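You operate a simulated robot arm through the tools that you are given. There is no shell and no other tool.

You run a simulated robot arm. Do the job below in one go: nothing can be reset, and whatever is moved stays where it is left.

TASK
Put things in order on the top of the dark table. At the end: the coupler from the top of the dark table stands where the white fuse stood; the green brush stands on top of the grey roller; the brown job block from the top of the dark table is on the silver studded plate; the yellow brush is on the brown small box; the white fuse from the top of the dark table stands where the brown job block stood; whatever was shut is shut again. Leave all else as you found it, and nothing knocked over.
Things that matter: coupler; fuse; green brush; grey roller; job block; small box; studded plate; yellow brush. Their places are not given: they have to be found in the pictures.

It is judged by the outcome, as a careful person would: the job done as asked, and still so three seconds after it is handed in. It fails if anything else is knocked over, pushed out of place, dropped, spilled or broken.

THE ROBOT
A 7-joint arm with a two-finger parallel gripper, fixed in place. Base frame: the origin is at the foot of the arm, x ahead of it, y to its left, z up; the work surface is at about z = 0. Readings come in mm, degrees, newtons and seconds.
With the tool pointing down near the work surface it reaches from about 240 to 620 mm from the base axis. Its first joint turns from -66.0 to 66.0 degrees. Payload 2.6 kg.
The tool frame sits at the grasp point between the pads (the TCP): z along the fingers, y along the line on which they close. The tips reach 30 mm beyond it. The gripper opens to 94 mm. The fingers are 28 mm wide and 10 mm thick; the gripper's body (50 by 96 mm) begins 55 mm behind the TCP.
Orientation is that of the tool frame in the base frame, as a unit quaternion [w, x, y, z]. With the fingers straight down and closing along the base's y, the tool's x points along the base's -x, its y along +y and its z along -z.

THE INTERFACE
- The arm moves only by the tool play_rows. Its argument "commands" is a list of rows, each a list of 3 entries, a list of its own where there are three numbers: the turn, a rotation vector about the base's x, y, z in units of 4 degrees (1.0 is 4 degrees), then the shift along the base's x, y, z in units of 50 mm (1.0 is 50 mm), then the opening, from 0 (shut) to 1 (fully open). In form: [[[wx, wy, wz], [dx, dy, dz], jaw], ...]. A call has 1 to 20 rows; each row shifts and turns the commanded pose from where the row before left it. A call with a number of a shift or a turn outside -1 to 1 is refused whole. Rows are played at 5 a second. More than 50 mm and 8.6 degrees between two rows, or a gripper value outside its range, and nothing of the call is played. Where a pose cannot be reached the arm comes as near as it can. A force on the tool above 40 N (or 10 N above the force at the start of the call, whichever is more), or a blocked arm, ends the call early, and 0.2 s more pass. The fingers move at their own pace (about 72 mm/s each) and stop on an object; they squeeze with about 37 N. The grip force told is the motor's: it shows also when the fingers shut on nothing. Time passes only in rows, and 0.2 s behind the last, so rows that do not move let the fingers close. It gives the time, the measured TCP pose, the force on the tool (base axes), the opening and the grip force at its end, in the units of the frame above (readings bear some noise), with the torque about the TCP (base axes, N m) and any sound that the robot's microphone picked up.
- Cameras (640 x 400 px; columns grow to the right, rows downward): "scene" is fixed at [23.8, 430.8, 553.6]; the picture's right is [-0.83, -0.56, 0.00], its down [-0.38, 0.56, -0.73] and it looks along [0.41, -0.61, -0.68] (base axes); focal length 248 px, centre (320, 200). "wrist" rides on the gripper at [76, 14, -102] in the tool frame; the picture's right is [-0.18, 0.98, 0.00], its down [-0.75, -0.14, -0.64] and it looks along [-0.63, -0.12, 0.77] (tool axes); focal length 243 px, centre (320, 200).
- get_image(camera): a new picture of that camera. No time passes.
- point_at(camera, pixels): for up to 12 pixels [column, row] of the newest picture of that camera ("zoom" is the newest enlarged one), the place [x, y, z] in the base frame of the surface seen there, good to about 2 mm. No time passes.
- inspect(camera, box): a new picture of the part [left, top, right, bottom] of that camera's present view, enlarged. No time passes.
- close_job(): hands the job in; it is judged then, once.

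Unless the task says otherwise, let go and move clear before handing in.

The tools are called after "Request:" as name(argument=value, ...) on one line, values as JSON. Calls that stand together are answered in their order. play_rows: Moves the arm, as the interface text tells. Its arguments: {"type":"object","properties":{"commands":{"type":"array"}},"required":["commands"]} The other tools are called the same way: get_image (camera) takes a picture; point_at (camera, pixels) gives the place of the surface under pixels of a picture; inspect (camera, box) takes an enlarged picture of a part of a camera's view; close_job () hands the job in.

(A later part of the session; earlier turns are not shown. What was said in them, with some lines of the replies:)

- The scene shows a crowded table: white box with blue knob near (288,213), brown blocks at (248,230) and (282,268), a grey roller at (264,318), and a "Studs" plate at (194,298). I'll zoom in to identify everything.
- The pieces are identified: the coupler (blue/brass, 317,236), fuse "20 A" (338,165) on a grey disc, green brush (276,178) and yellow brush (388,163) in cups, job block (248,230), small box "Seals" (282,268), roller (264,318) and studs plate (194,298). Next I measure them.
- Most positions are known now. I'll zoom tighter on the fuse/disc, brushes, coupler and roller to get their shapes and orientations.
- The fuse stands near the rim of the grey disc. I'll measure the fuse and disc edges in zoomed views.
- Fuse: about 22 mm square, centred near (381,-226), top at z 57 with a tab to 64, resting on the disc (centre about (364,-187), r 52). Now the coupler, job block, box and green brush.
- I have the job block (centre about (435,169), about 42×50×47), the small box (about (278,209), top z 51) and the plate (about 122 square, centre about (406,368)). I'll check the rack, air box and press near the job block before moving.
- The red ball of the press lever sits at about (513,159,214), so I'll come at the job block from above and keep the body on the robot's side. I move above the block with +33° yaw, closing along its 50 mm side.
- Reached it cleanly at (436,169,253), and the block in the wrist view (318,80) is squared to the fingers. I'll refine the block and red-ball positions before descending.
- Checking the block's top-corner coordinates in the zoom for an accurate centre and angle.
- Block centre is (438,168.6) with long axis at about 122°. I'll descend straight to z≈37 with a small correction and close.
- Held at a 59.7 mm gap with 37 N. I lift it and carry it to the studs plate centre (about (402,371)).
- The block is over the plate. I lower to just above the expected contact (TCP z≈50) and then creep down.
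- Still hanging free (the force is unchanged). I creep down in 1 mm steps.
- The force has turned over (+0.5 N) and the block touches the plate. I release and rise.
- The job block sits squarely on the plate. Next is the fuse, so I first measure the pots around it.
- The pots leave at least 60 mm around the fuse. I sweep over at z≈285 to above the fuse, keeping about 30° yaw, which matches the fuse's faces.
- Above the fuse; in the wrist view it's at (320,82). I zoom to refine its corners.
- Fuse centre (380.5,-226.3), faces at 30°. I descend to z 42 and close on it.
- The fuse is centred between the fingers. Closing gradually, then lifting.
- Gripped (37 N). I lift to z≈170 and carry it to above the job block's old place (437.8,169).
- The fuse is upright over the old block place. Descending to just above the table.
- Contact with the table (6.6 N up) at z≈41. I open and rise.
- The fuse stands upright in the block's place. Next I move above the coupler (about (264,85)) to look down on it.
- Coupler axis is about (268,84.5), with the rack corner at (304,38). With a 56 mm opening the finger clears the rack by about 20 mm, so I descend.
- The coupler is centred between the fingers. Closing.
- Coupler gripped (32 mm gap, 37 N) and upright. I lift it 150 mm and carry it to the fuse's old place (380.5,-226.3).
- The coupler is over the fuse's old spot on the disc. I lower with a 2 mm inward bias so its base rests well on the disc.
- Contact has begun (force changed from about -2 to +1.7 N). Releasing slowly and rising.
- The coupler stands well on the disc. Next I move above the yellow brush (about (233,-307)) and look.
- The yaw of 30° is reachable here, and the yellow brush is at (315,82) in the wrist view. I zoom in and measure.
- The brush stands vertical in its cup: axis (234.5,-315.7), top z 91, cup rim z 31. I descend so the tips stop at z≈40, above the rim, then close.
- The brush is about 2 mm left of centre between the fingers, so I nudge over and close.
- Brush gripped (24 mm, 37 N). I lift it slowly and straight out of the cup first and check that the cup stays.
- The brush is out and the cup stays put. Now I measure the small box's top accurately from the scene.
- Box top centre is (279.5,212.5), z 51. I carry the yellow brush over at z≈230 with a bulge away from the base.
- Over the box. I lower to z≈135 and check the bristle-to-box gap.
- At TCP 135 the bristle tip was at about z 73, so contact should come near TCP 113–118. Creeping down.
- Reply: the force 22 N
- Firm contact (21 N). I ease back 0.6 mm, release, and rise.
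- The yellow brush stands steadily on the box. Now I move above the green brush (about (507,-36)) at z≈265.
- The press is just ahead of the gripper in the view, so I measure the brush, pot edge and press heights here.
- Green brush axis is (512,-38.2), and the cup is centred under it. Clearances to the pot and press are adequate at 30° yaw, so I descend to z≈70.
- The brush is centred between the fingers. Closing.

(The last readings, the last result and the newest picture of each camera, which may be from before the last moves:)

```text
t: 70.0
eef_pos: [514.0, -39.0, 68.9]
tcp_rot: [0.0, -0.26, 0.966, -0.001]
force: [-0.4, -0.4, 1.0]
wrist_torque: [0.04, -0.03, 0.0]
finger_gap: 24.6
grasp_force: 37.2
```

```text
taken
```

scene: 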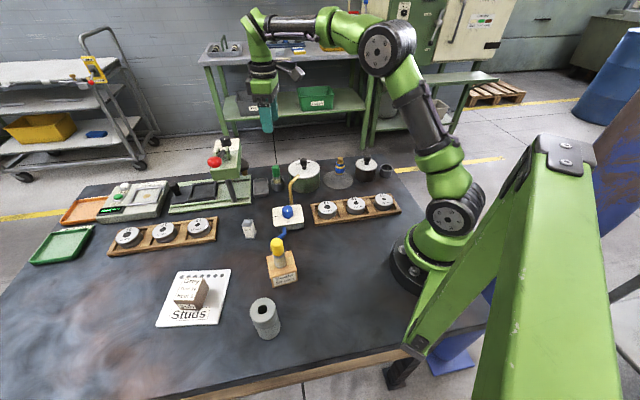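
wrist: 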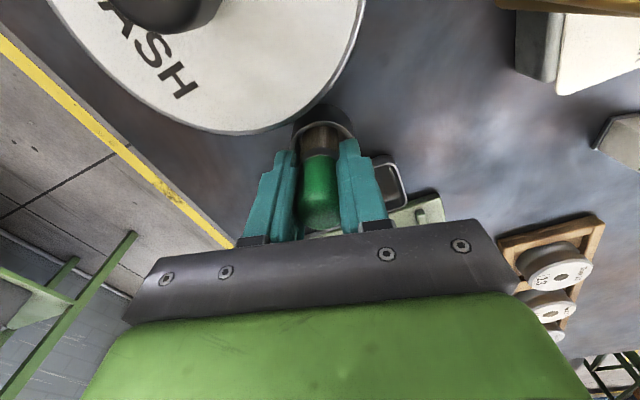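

Gripped. I lift it straight out.

Request:
play_rows(commands=[[[0, 0, 0], [0, 0, 0.15], 0.1], [[0, 0, 0], [0, 0, 0.25], 0.1], [[0, 0, 0], [0, 0, 0.3], 0.1], [[0, 0, 0], [0, 0, 0.5], 0.1], [[0, 0, 0], [0, 0, 0.6], 0.1], [[0, 0, 0], [0, 0, 0.7], 0.1], [[0, 0, 0], [0, 0, 0.7], 0.1], [[0, 0, 0], [0, 0, 0.7], 0.1], [[0, 0, 0], [0, 0, 0], 0.1]])

Request:
get_image(camera="scene")

Request:
get_image(camera="wrist")

Request:
inspect(camera="scene", box=[224, 280, 304, 350])

Request:
point_at(camera="zoom", pixels=[[245, 175], [380, 165], [312, 106], [300, 240], [290, 145], [275, 175], [350, 170], [312, 130], [312, 205], [330, 220], [270, 130], [345, 120]])

```text
t: 72.0
eef_pos: [511.8, -38.3, 265.7]
tcp_rot: [0.0, -0.259, 0.966, -0.001]
force: [-0.3, -0.2, 0.6]
wrist_torque: [-0.03, 0.01, 0.0]
finger_gap: 24.6
grasp_force: 36.9
```

```text
taken
```

scene: 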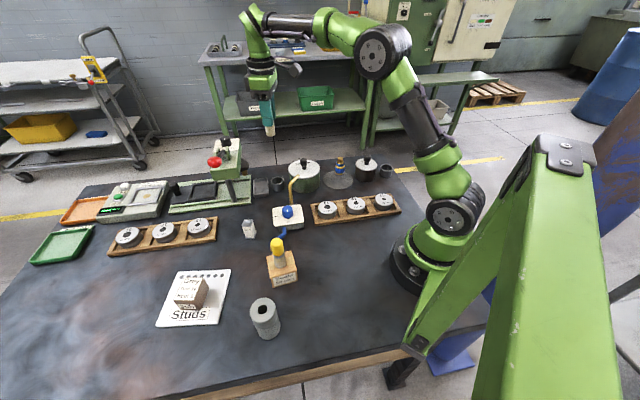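

```text
taken
```

wrist: 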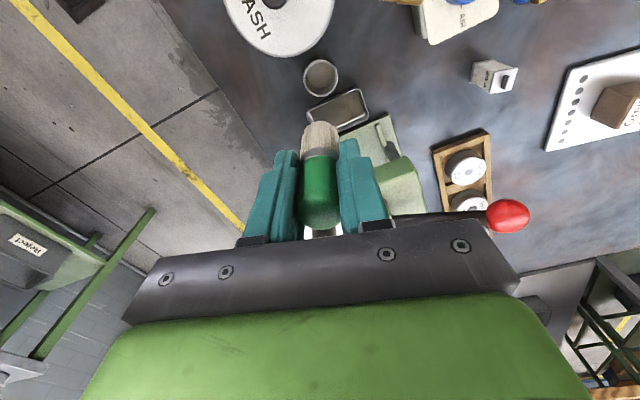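

```text
5.71 times, centred on (264, 315) of scene
```

zoom: 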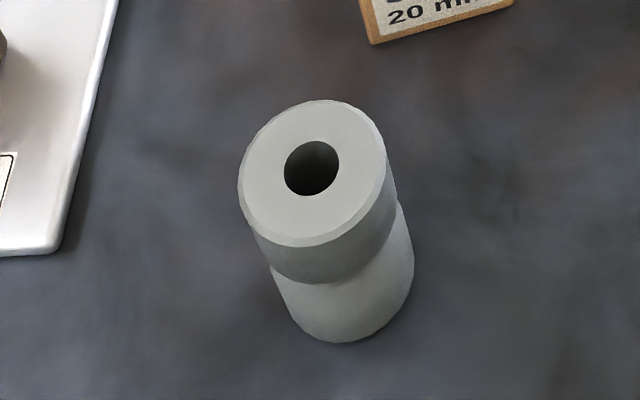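

```text
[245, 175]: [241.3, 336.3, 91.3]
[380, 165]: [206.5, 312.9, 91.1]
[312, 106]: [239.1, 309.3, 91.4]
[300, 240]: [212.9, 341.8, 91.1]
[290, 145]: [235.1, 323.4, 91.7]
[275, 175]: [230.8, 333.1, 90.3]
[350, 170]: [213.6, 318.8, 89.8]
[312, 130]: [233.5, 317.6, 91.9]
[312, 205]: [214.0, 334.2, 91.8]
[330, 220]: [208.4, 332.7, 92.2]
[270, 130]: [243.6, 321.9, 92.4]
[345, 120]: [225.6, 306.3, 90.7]
```

The green brush is out cleanly, and the roller top is centred at (224,325.5), z 91.5. I carry the brush there at z≈265, clearing the red ball and the yellow brush (top about 137).

Request:
play_rows(commands=[[[0, 0, 0], [-0.146, 0.185, 0], 0.1], [[0, 0, 0], [-0.293, 0.37, 0], 0.1], [[0, 0, 0], [-0.488, 0.617, 0], 0.1], [[0, 0, 0], [-0.488, 0.617, 0], 0.1], [[0, 0, 0], [-0.488, 0.617, 0], 0.1], [[0, 0, 0], [-0.488, 0.617, 0], 0.1], [[0, 0, 0], [-0.488, 0.617, 0], 0.1], [[0, 0, 0], [-0.488, 0.617, 0], 0.1], [[0, 0, 0], [-0.488, 0.617, 0], 0.1], [[0, 0, 0], [-0.488, 0.617, 0], 0.1], [[0, 0, 0], [-0.488, 0.617, 0], 0.1], [[0, 0, 0], [-0.488, 0.617, 0], 0.1], [[0, 0, 0], [-0.293, 0.37, 0], 0.1], [[0, 0, 0], [-0.146, 0.185, 0], 0.1], [[0, 0, 0], [0, 0, 0], 0.1], [[0, 0, 0], [0, 0, 0], 0.1]])

Request:
get_image(camera="scene")

Request:
get_image(camera="wrist")

```text
t: 75.4
eef_pos: [226.4, 324.9, 263.7]
tcp_rot: [0.0, -0.259, 0.966, 0.0]
force: [0.0, 0.2, 0.0]
wrist_torque: [0.01, 0.0, 0.02]
finger_gap: 24.6
grasp_force: 37.3
```

```text
taken
```

scene: 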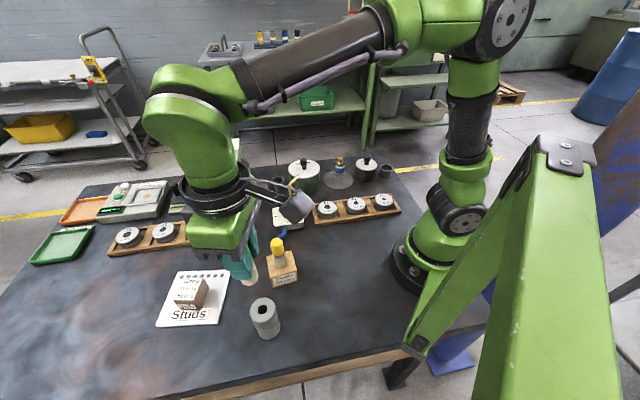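

```text
taken
```

wrist: 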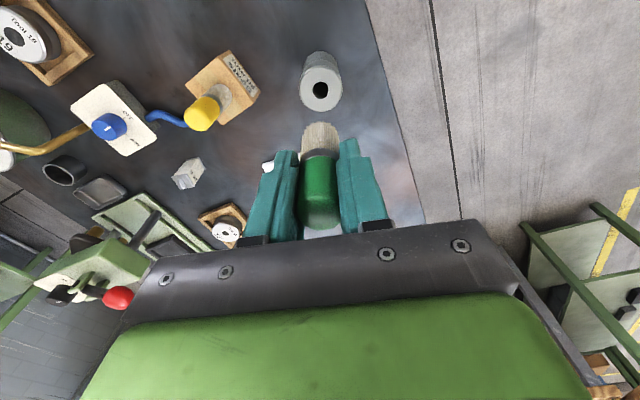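

The roller shows in the wrist view at (321,90). I measure its top from this second angle too.

Request:
inspect(camera="wrist", box=[280, 40, 360, 120])

Request:
point_at(camera="zoom", pixels=[[225, 245], [430, 230], [325, 140], [335, 345], [280, 250], [370, 240], [322, 200], [325, 295]])

```text
5.00 times, centred on (320, 80) of wrist
```

zoom: 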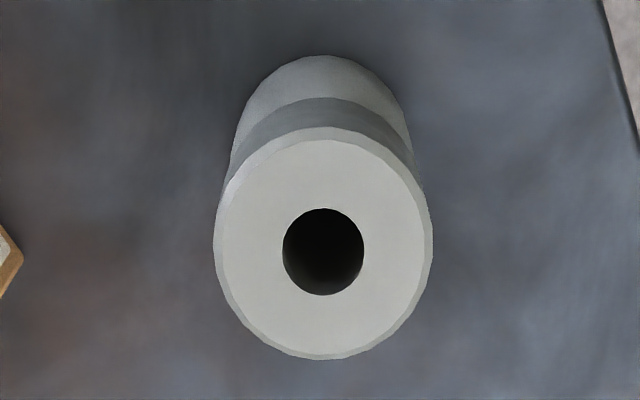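

```text
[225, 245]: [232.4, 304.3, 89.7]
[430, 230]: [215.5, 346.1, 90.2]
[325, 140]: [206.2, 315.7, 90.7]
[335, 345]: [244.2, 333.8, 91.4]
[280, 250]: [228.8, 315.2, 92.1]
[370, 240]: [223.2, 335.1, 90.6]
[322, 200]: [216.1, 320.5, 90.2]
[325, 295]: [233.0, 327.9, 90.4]
```

The roller top centre (225,325), z 91, agrees with the TCP. Lowering to TCP z≈162 and then creeping.

Request:
play_rows(commands=[[[0, 0, 0], [0, 0, -0.4], 0.1], [[0, 0, 0], [0, 0, -0.6], 0.1], [[0, 0, 0], [0, 0, -0.5], 0.1], [[0, 0, 0], [0, 0, -0.3], 0.1], [[0, 0, 0], [0, 0, -0.2], 0.1], [[0, 0, 0], [0, 0, -0.06], 0.1], [[0, 0, 0], [0, 0, 0], 0.1]])

Request:
inspect(camera="scene", box=[214, 250, 314, 350])

Request:
get_image(camera="wrist")

```text
t: 77.0
eef_pos: [226.2, 325.7, 160.6]
tcp_rot: [0.0, -0.259, 0.966, -0.001]
force: [0.5, -1.2, -0.8]
wrist_torque: [-0.03, 0.01, -0.06]
finger_gap: 24.8
grasp_force: 37.3
```

```text
4.00 times, centred on (264, 300) of scene
```

zoom: 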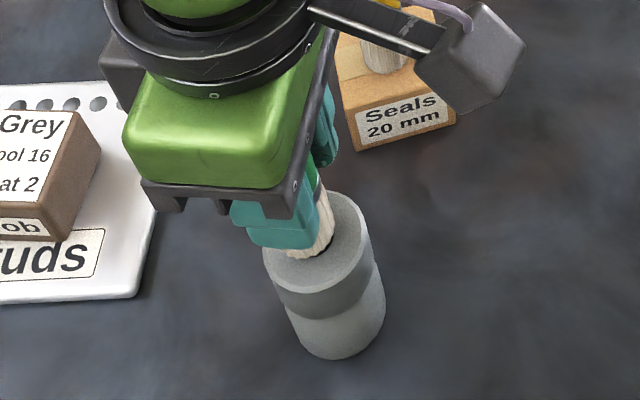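

```text
taken
```

wrist: 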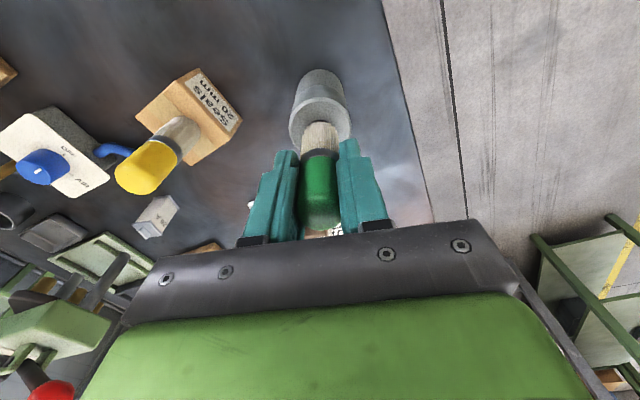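

Request:
play_rows(commands=[[[0, 0, 0], [0, 0, -0.04], 0.1], [[0, 0, 0], [0, 0, -0.03], 0.1], [[0, 0, 0], [0, 0, 0], 0.1]])

Request:
inspect(camera="scene", box=[254, 290, 314, 345])

Request:
inspect(camera="wrist", box=[270, 60, 370, 170])

```text
t: 77.8
eef_pos: [226.4, 324.8, 157.4]
tcp_rot: [0.0, -0.26, 0.966, 0.0]
force: [0.3, -1.1, -0.2]
wrist_torque: [-0.01, 0.0, 0.01]
finger_gap: 24.9
grasp_force: 37.2
```

```text
7.27 times, centred on (284, 318) of scene
```

zoom: 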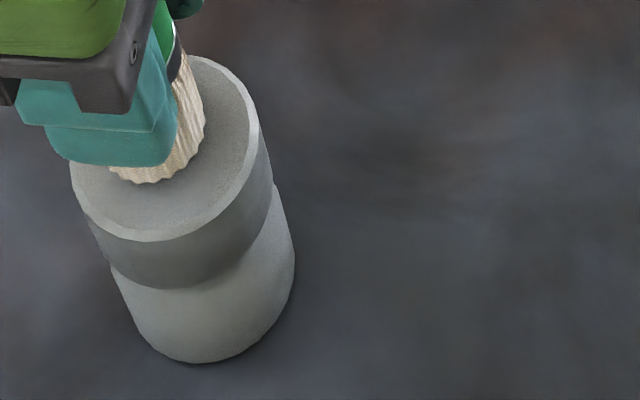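

```text
3.64 times, centred on (320, 115) of wrist
```

zoom: 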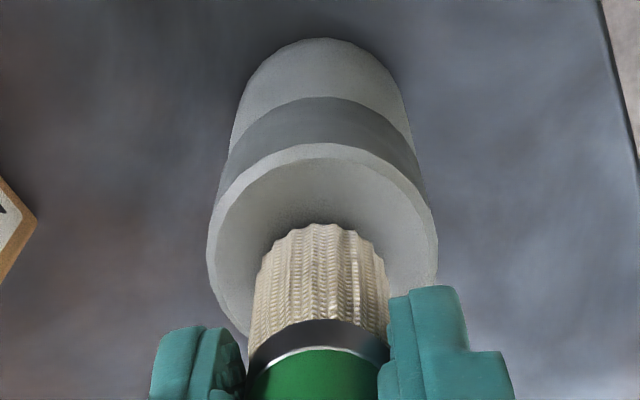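

Close to contact, but the bristle foot looks a few mm forward of the roller centre. I measure both exactly before touching.

Request:
point_at(camera="zoom", pixels=[[320, 230], [268, 262], [376, 262], [320, 222], [320, 148], [212, 250], [434, 250], [300, 235], [345, 235], [320, 260]])

Request:
inspect(camera="scene", box=[244, 285, 294, 325])

Request:
point_at(camera="zoom", pixels=[[220, 190], [225, 210], [200, 200], [270, 190], [290, 150], [240, 205], [230, 300], [330, 130], [120, 230], [280, 175]])

```text
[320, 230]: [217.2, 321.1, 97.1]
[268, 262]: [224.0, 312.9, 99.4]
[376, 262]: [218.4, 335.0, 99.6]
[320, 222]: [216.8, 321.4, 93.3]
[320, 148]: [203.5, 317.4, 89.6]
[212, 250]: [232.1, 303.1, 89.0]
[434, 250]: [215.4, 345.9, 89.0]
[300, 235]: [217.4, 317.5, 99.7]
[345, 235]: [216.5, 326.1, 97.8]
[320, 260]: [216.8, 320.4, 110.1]
```

```text
10.00 times, centred on (269, 305) of scene
```

zoom: 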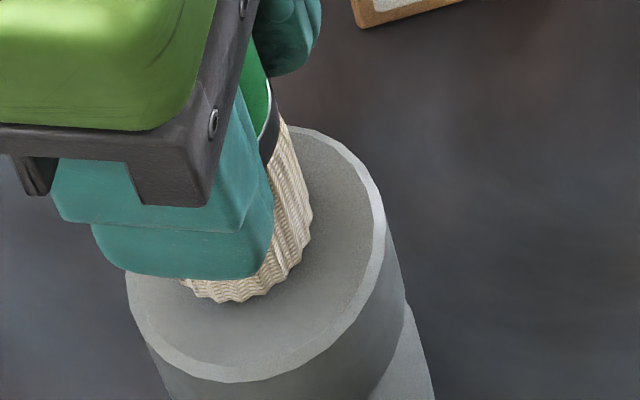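

```text
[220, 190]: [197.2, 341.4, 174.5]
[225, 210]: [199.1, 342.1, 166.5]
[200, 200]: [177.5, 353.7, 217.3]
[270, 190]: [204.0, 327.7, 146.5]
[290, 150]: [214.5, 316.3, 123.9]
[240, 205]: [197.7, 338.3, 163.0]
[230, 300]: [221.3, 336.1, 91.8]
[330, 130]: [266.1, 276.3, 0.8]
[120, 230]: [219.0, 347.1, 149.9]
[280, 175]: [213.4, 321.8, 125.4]
```

The brush foot is about 2.5 mm forward of the roller axis. I shift (-2,-1.3) mm and creep down.

Request:
play_rows(commands=[[[0, 0, 0], [-0.04, -0.026, 0], 0.1], [[0, 0, 0], [0, 0, -0.02], 0.1], [[0, 0, 0], [0, 0, 0], 0.1]])

Request:
play_rows(commands=[[[0, 0, 0], [0, 0, -0.015], 0.1], [[0, 0, 0], [0, 0, 0], 0.1]])

```text
t: 78.6
eef_pos: [223.9, 324.4, 158.5]
tcp_rot: [0.0, -0.259, 0.966, 0.0]
force: [0.5, -0.4, -0.5]
wrist_torque: [0.01, -0.03, -0.01]
finger_gap: 24.6
grasp_force: 36.8
```

```text
t: 79.2
eef_pos: [224.9, 323.3, 156.7]
tcp_rot: [0.0, -0.26, 0.966, -0.001]
force: [-0.3, -0.6, 0.0]
wrist_torque: [0.02, 0.01, -0.02]
finger_gap: 24.6
grasp_force: 36.9
```

Request:
play_rows(commands=[[[0, 0, 0], [0, 0, -0.015], 0.1], [[0, 0, 0], [0, 0, 0], 0.1]])

Request:
inspect(camera="wrist", box=[270, 60, 370, 170])

```text
t: 79.8
eef_pos: [224.4, 322.9, 155.5]
tcp_rot: [0.0, -0.26, 0.966, 0.0]
force: [-0.2, -0.3, -0.8]
wrist_torque: [-0.01, -0.02, -0.01]
finger_gap: 24.7
grasp_force: 36.9
```

```text
3.64 times, centred on (320, 115) of wrist
```

zoom: 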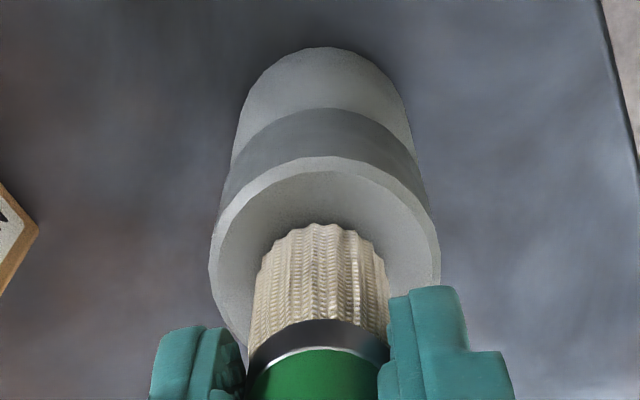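

Request:
play_rows(commands=[[[0, 0, 0], [0, 0, -0.015], 0.1], [[0, 0, 0], [0, 0, 0], 0.1]])

Request:
play_rows(commands=[[[0, 0, 0], [0, 0, -0.012], 0.1], [[0, 0, 0], [0, 0, 0], 0.1]])

```text
t: 80.4
eef_pos: [224.0, 323.3, 155.0]
tcp_rot: [0.0, -0.26, 0.966, -0.001]
force: [0.9, 0.2, -0.5]
wrist_torque: [-0.01, -0.01, 0.03]
finger_gap: 24.7
grasp_force: 37.5
```

```text
t: 81.0
eef_pos: [224.3, 324.4, 155.1]
tcp_rot: [0.001, -0.26, 0.966, 0.001]
force: [-1.4, -2.0, 7.0]
wrist_torque: [-0.18, 0.03, -0.02]
finger_gap: 24.4
grasp_force: 37.1
```

Contact (7 N). I open slowly and hold, checking before rising.

Request:
play_rows(commands=[[[0, 0, 0], [0, 0, 0.004], 0.1], [[0, 0, 0], [0, 0, 0], 0.3], [[0, 0, 0], [0, 0, 0], 0.4], [[0, 0, 0], [0, 0, 0], 0.5], [[0, 0, 0], [0, 0, 0], 0.6], [[0, 0, 0], [0, 0, 0], 0.65]])

Request:
get_image(camera="wrist")

Request:
inspect(camera="scene", box=[214, 250, 314, 350])

```text
t: 82.4
eef_pos: [224.1, 323.5, 154.7]
tcp_rot: [0.0, -0.259, 0.966, 0.0]
force: [0.1, -0.3, 0.5]
wrist_torque: [0.0, -0.01, 0.0]
finger_gap: 61.3
grasp_force: 0.2
```

```text
taken
```

wrist: 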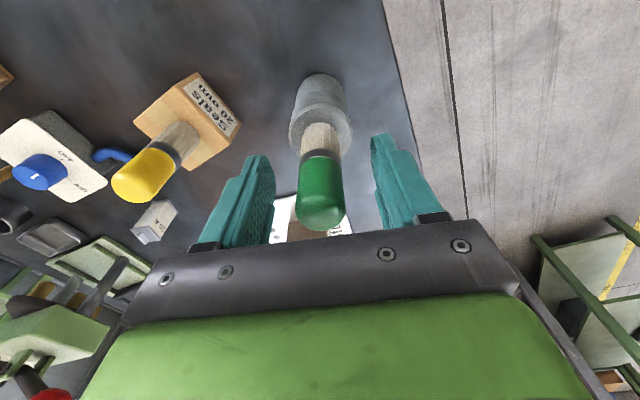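

```text
4.00 times, centred on (264, 300) of scene
```

zoom: 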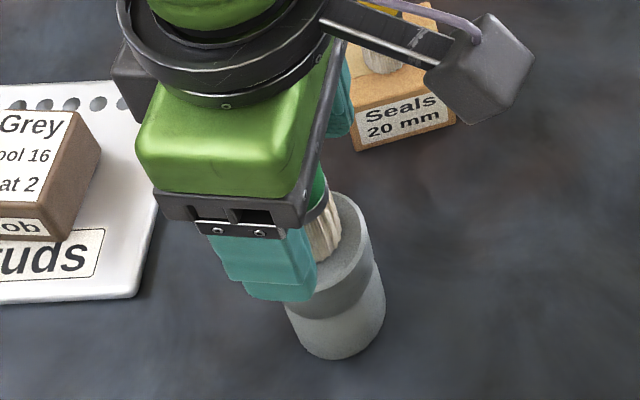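

The brush stands on its own on the roller. I rise straight up and then check everything.

Request:
play_rows(commands=[[[0, 0, 0], [0, 0, 0.15], 0.65], [[0, 0, 0], [0, 0, 0.35], 0.65], [[0, 0, 0], [0, 0, 0.5], 0.65], [[0, 0, 0], [0, 0, 0.6], 0.65], [[0, 0, 0], [0, 0, 0.6], 0.65], [[0, 0, 0], [0, 0, 0.4], 0.65], [[0, 0, 0], [0, 0, 0], 0.65]])

Request:
get_image(camera="scene")

Request:
get_image(camera="wrist")

```text
t: 84.0
eef_pos: [223.0, 323.3, 285.1]
tcp_rot: [0.0, -0.26, 0.966, 0.0]
force: [-0.7, -0.4, 0.5]
wrist_torque: [-0.04, 0.0, 0.01]
finger_gap: 61.1
grasp_force: 0.1
```

```text
taken
```

scene: 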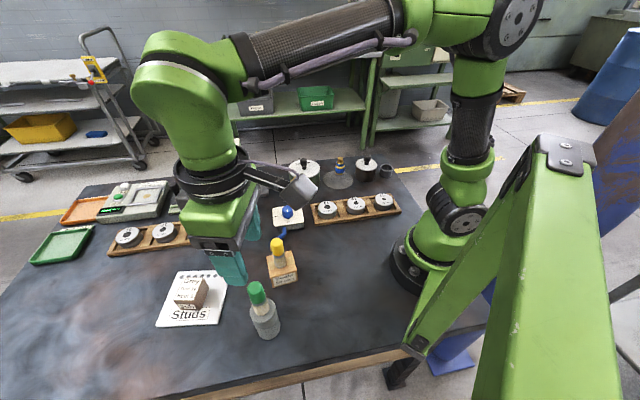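

```text
taken
```

wrist: 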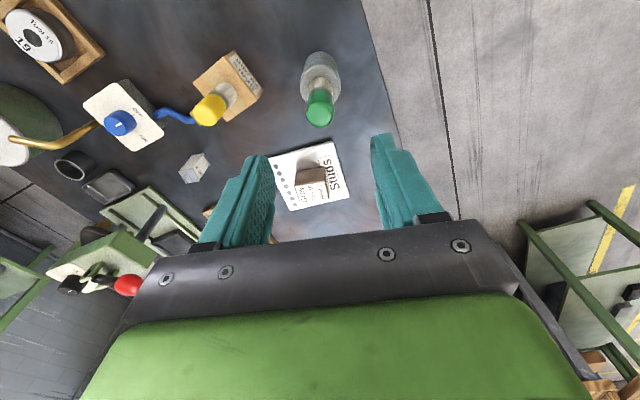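

All pieces are standing. I move the arm back toward its start pose, high and clear, for a last check.

Request:
play_rows(commands=[[[0, 0, 0], [0.1, -0.2, 0.4], 0.8], [[0, 0, 0], [0.2, -0.5, 0.5], 0.8], [[0, 0, 0], [0.25, -0.65, 0.4], 0.8], [[0, 0, 0], [0.25, -0.7, 0], 0.8], [[0, 0, 0], [0.25, -0.7, 0], 0.8], [[0, 0, 0], [0.25, -0.7, 0], 0.8], [[0, 0, 0], [0.25, -0.7, 0], 0.8], [[0, 0, 0], [0.25, -0.7, 0], 0.8], [[0, 0, 0], [0.25, -0.7, 0], 0.8], [[0, 0, 0], [0.25, -0.7, 0], 0.8], [[0, 0, 0], [0.2, -0.5, 0], 0.8], [[0, 0, 0], [0.2, -0.3, 0], 0.8], [[0, 0, 0], [0, 0, 0], 0.8], [[0, 0, 0], [0, 0, 0], 0.8]])

Request:
get_image(camera="scene")

Request:
inspect(camera="scene", box=[210, 140, 410, 265])

Request:
inspect(camera="scene", box=[140, 220, 340, 345])

Request:
inspect(camera="scene", box=[20, 130, 260, 280])

```text
t: 87.0
eef_pos: [359.6, -28.3, 348.9]
tcp_rot: [0.0, -0.259, 0.966, 0.0]
force: [0.5, 0.2, -0.1]
wrist_torque: [-0.01, 0.0, 0.03]
finger_gap: 75.3
grasp_force: 0.0
```

```text
taken
```

scene: 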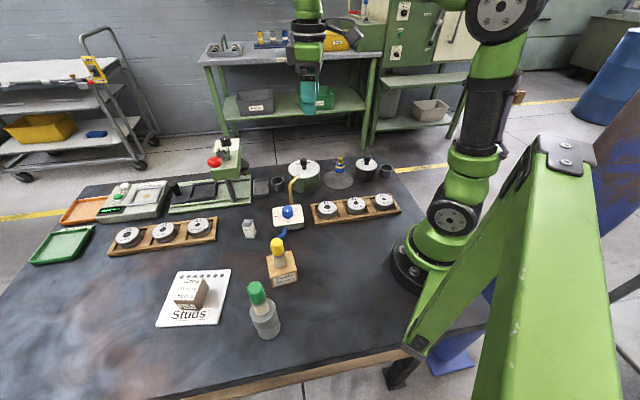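

```text
3.20 times, centred on (310, 202) of scene
```

zoom: 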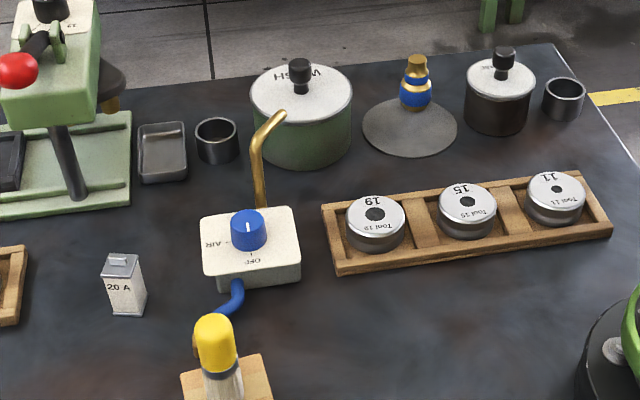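

```text
3.20 times, centred on (240, 282) of scene
```

zoom: 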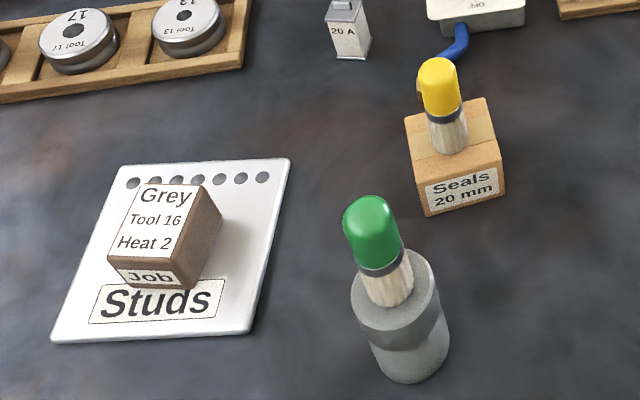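

```text
2.67 times, centred on (140, 205) of scene
```

zoom: 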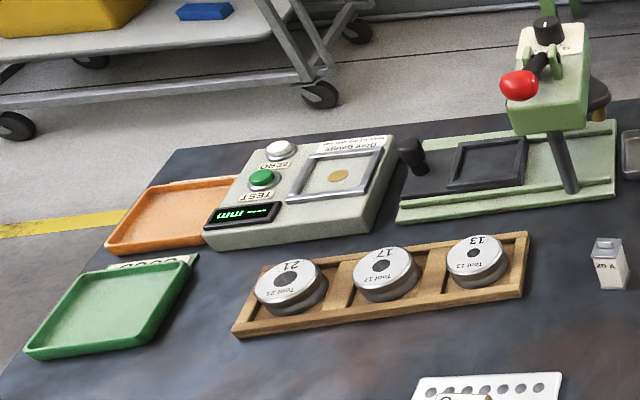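

The final pictures show all five placements as asked. The coupler is on the disc (340,163), the fuse at the block's old place (249,228), the job block on the studs plate, the yellow brush on the small box and the green brush on the roller. Nothing else has moved, and the lids are still shut. Handing in.

Request:
close_job()

```text
The job is handed in.
```

The job is handed in, and all five pieces are where you asked. In the last pictures every piece stood upright and nothing else on the table looked moved.

- **Coupler:** it stands where the white fuse stood, on the grey disc, within about 2 mm of the fuse's spot.
- **White fuse:** it stands where the brown job block stood.
- **Job block:** it sits near the middle of the silver studded plate, clear of the studs and slightly over the "Studs" label.
- **Yellow brush:** it stands upright near the centre of the brown "Seals" box.
- **Green brush:** it stands upright on the grey roller, close to centre over the hole.

I opened nothing, so both lidded pots are still shut. The two brush cups are empty and still in their places. The arm is released and back near its start position.
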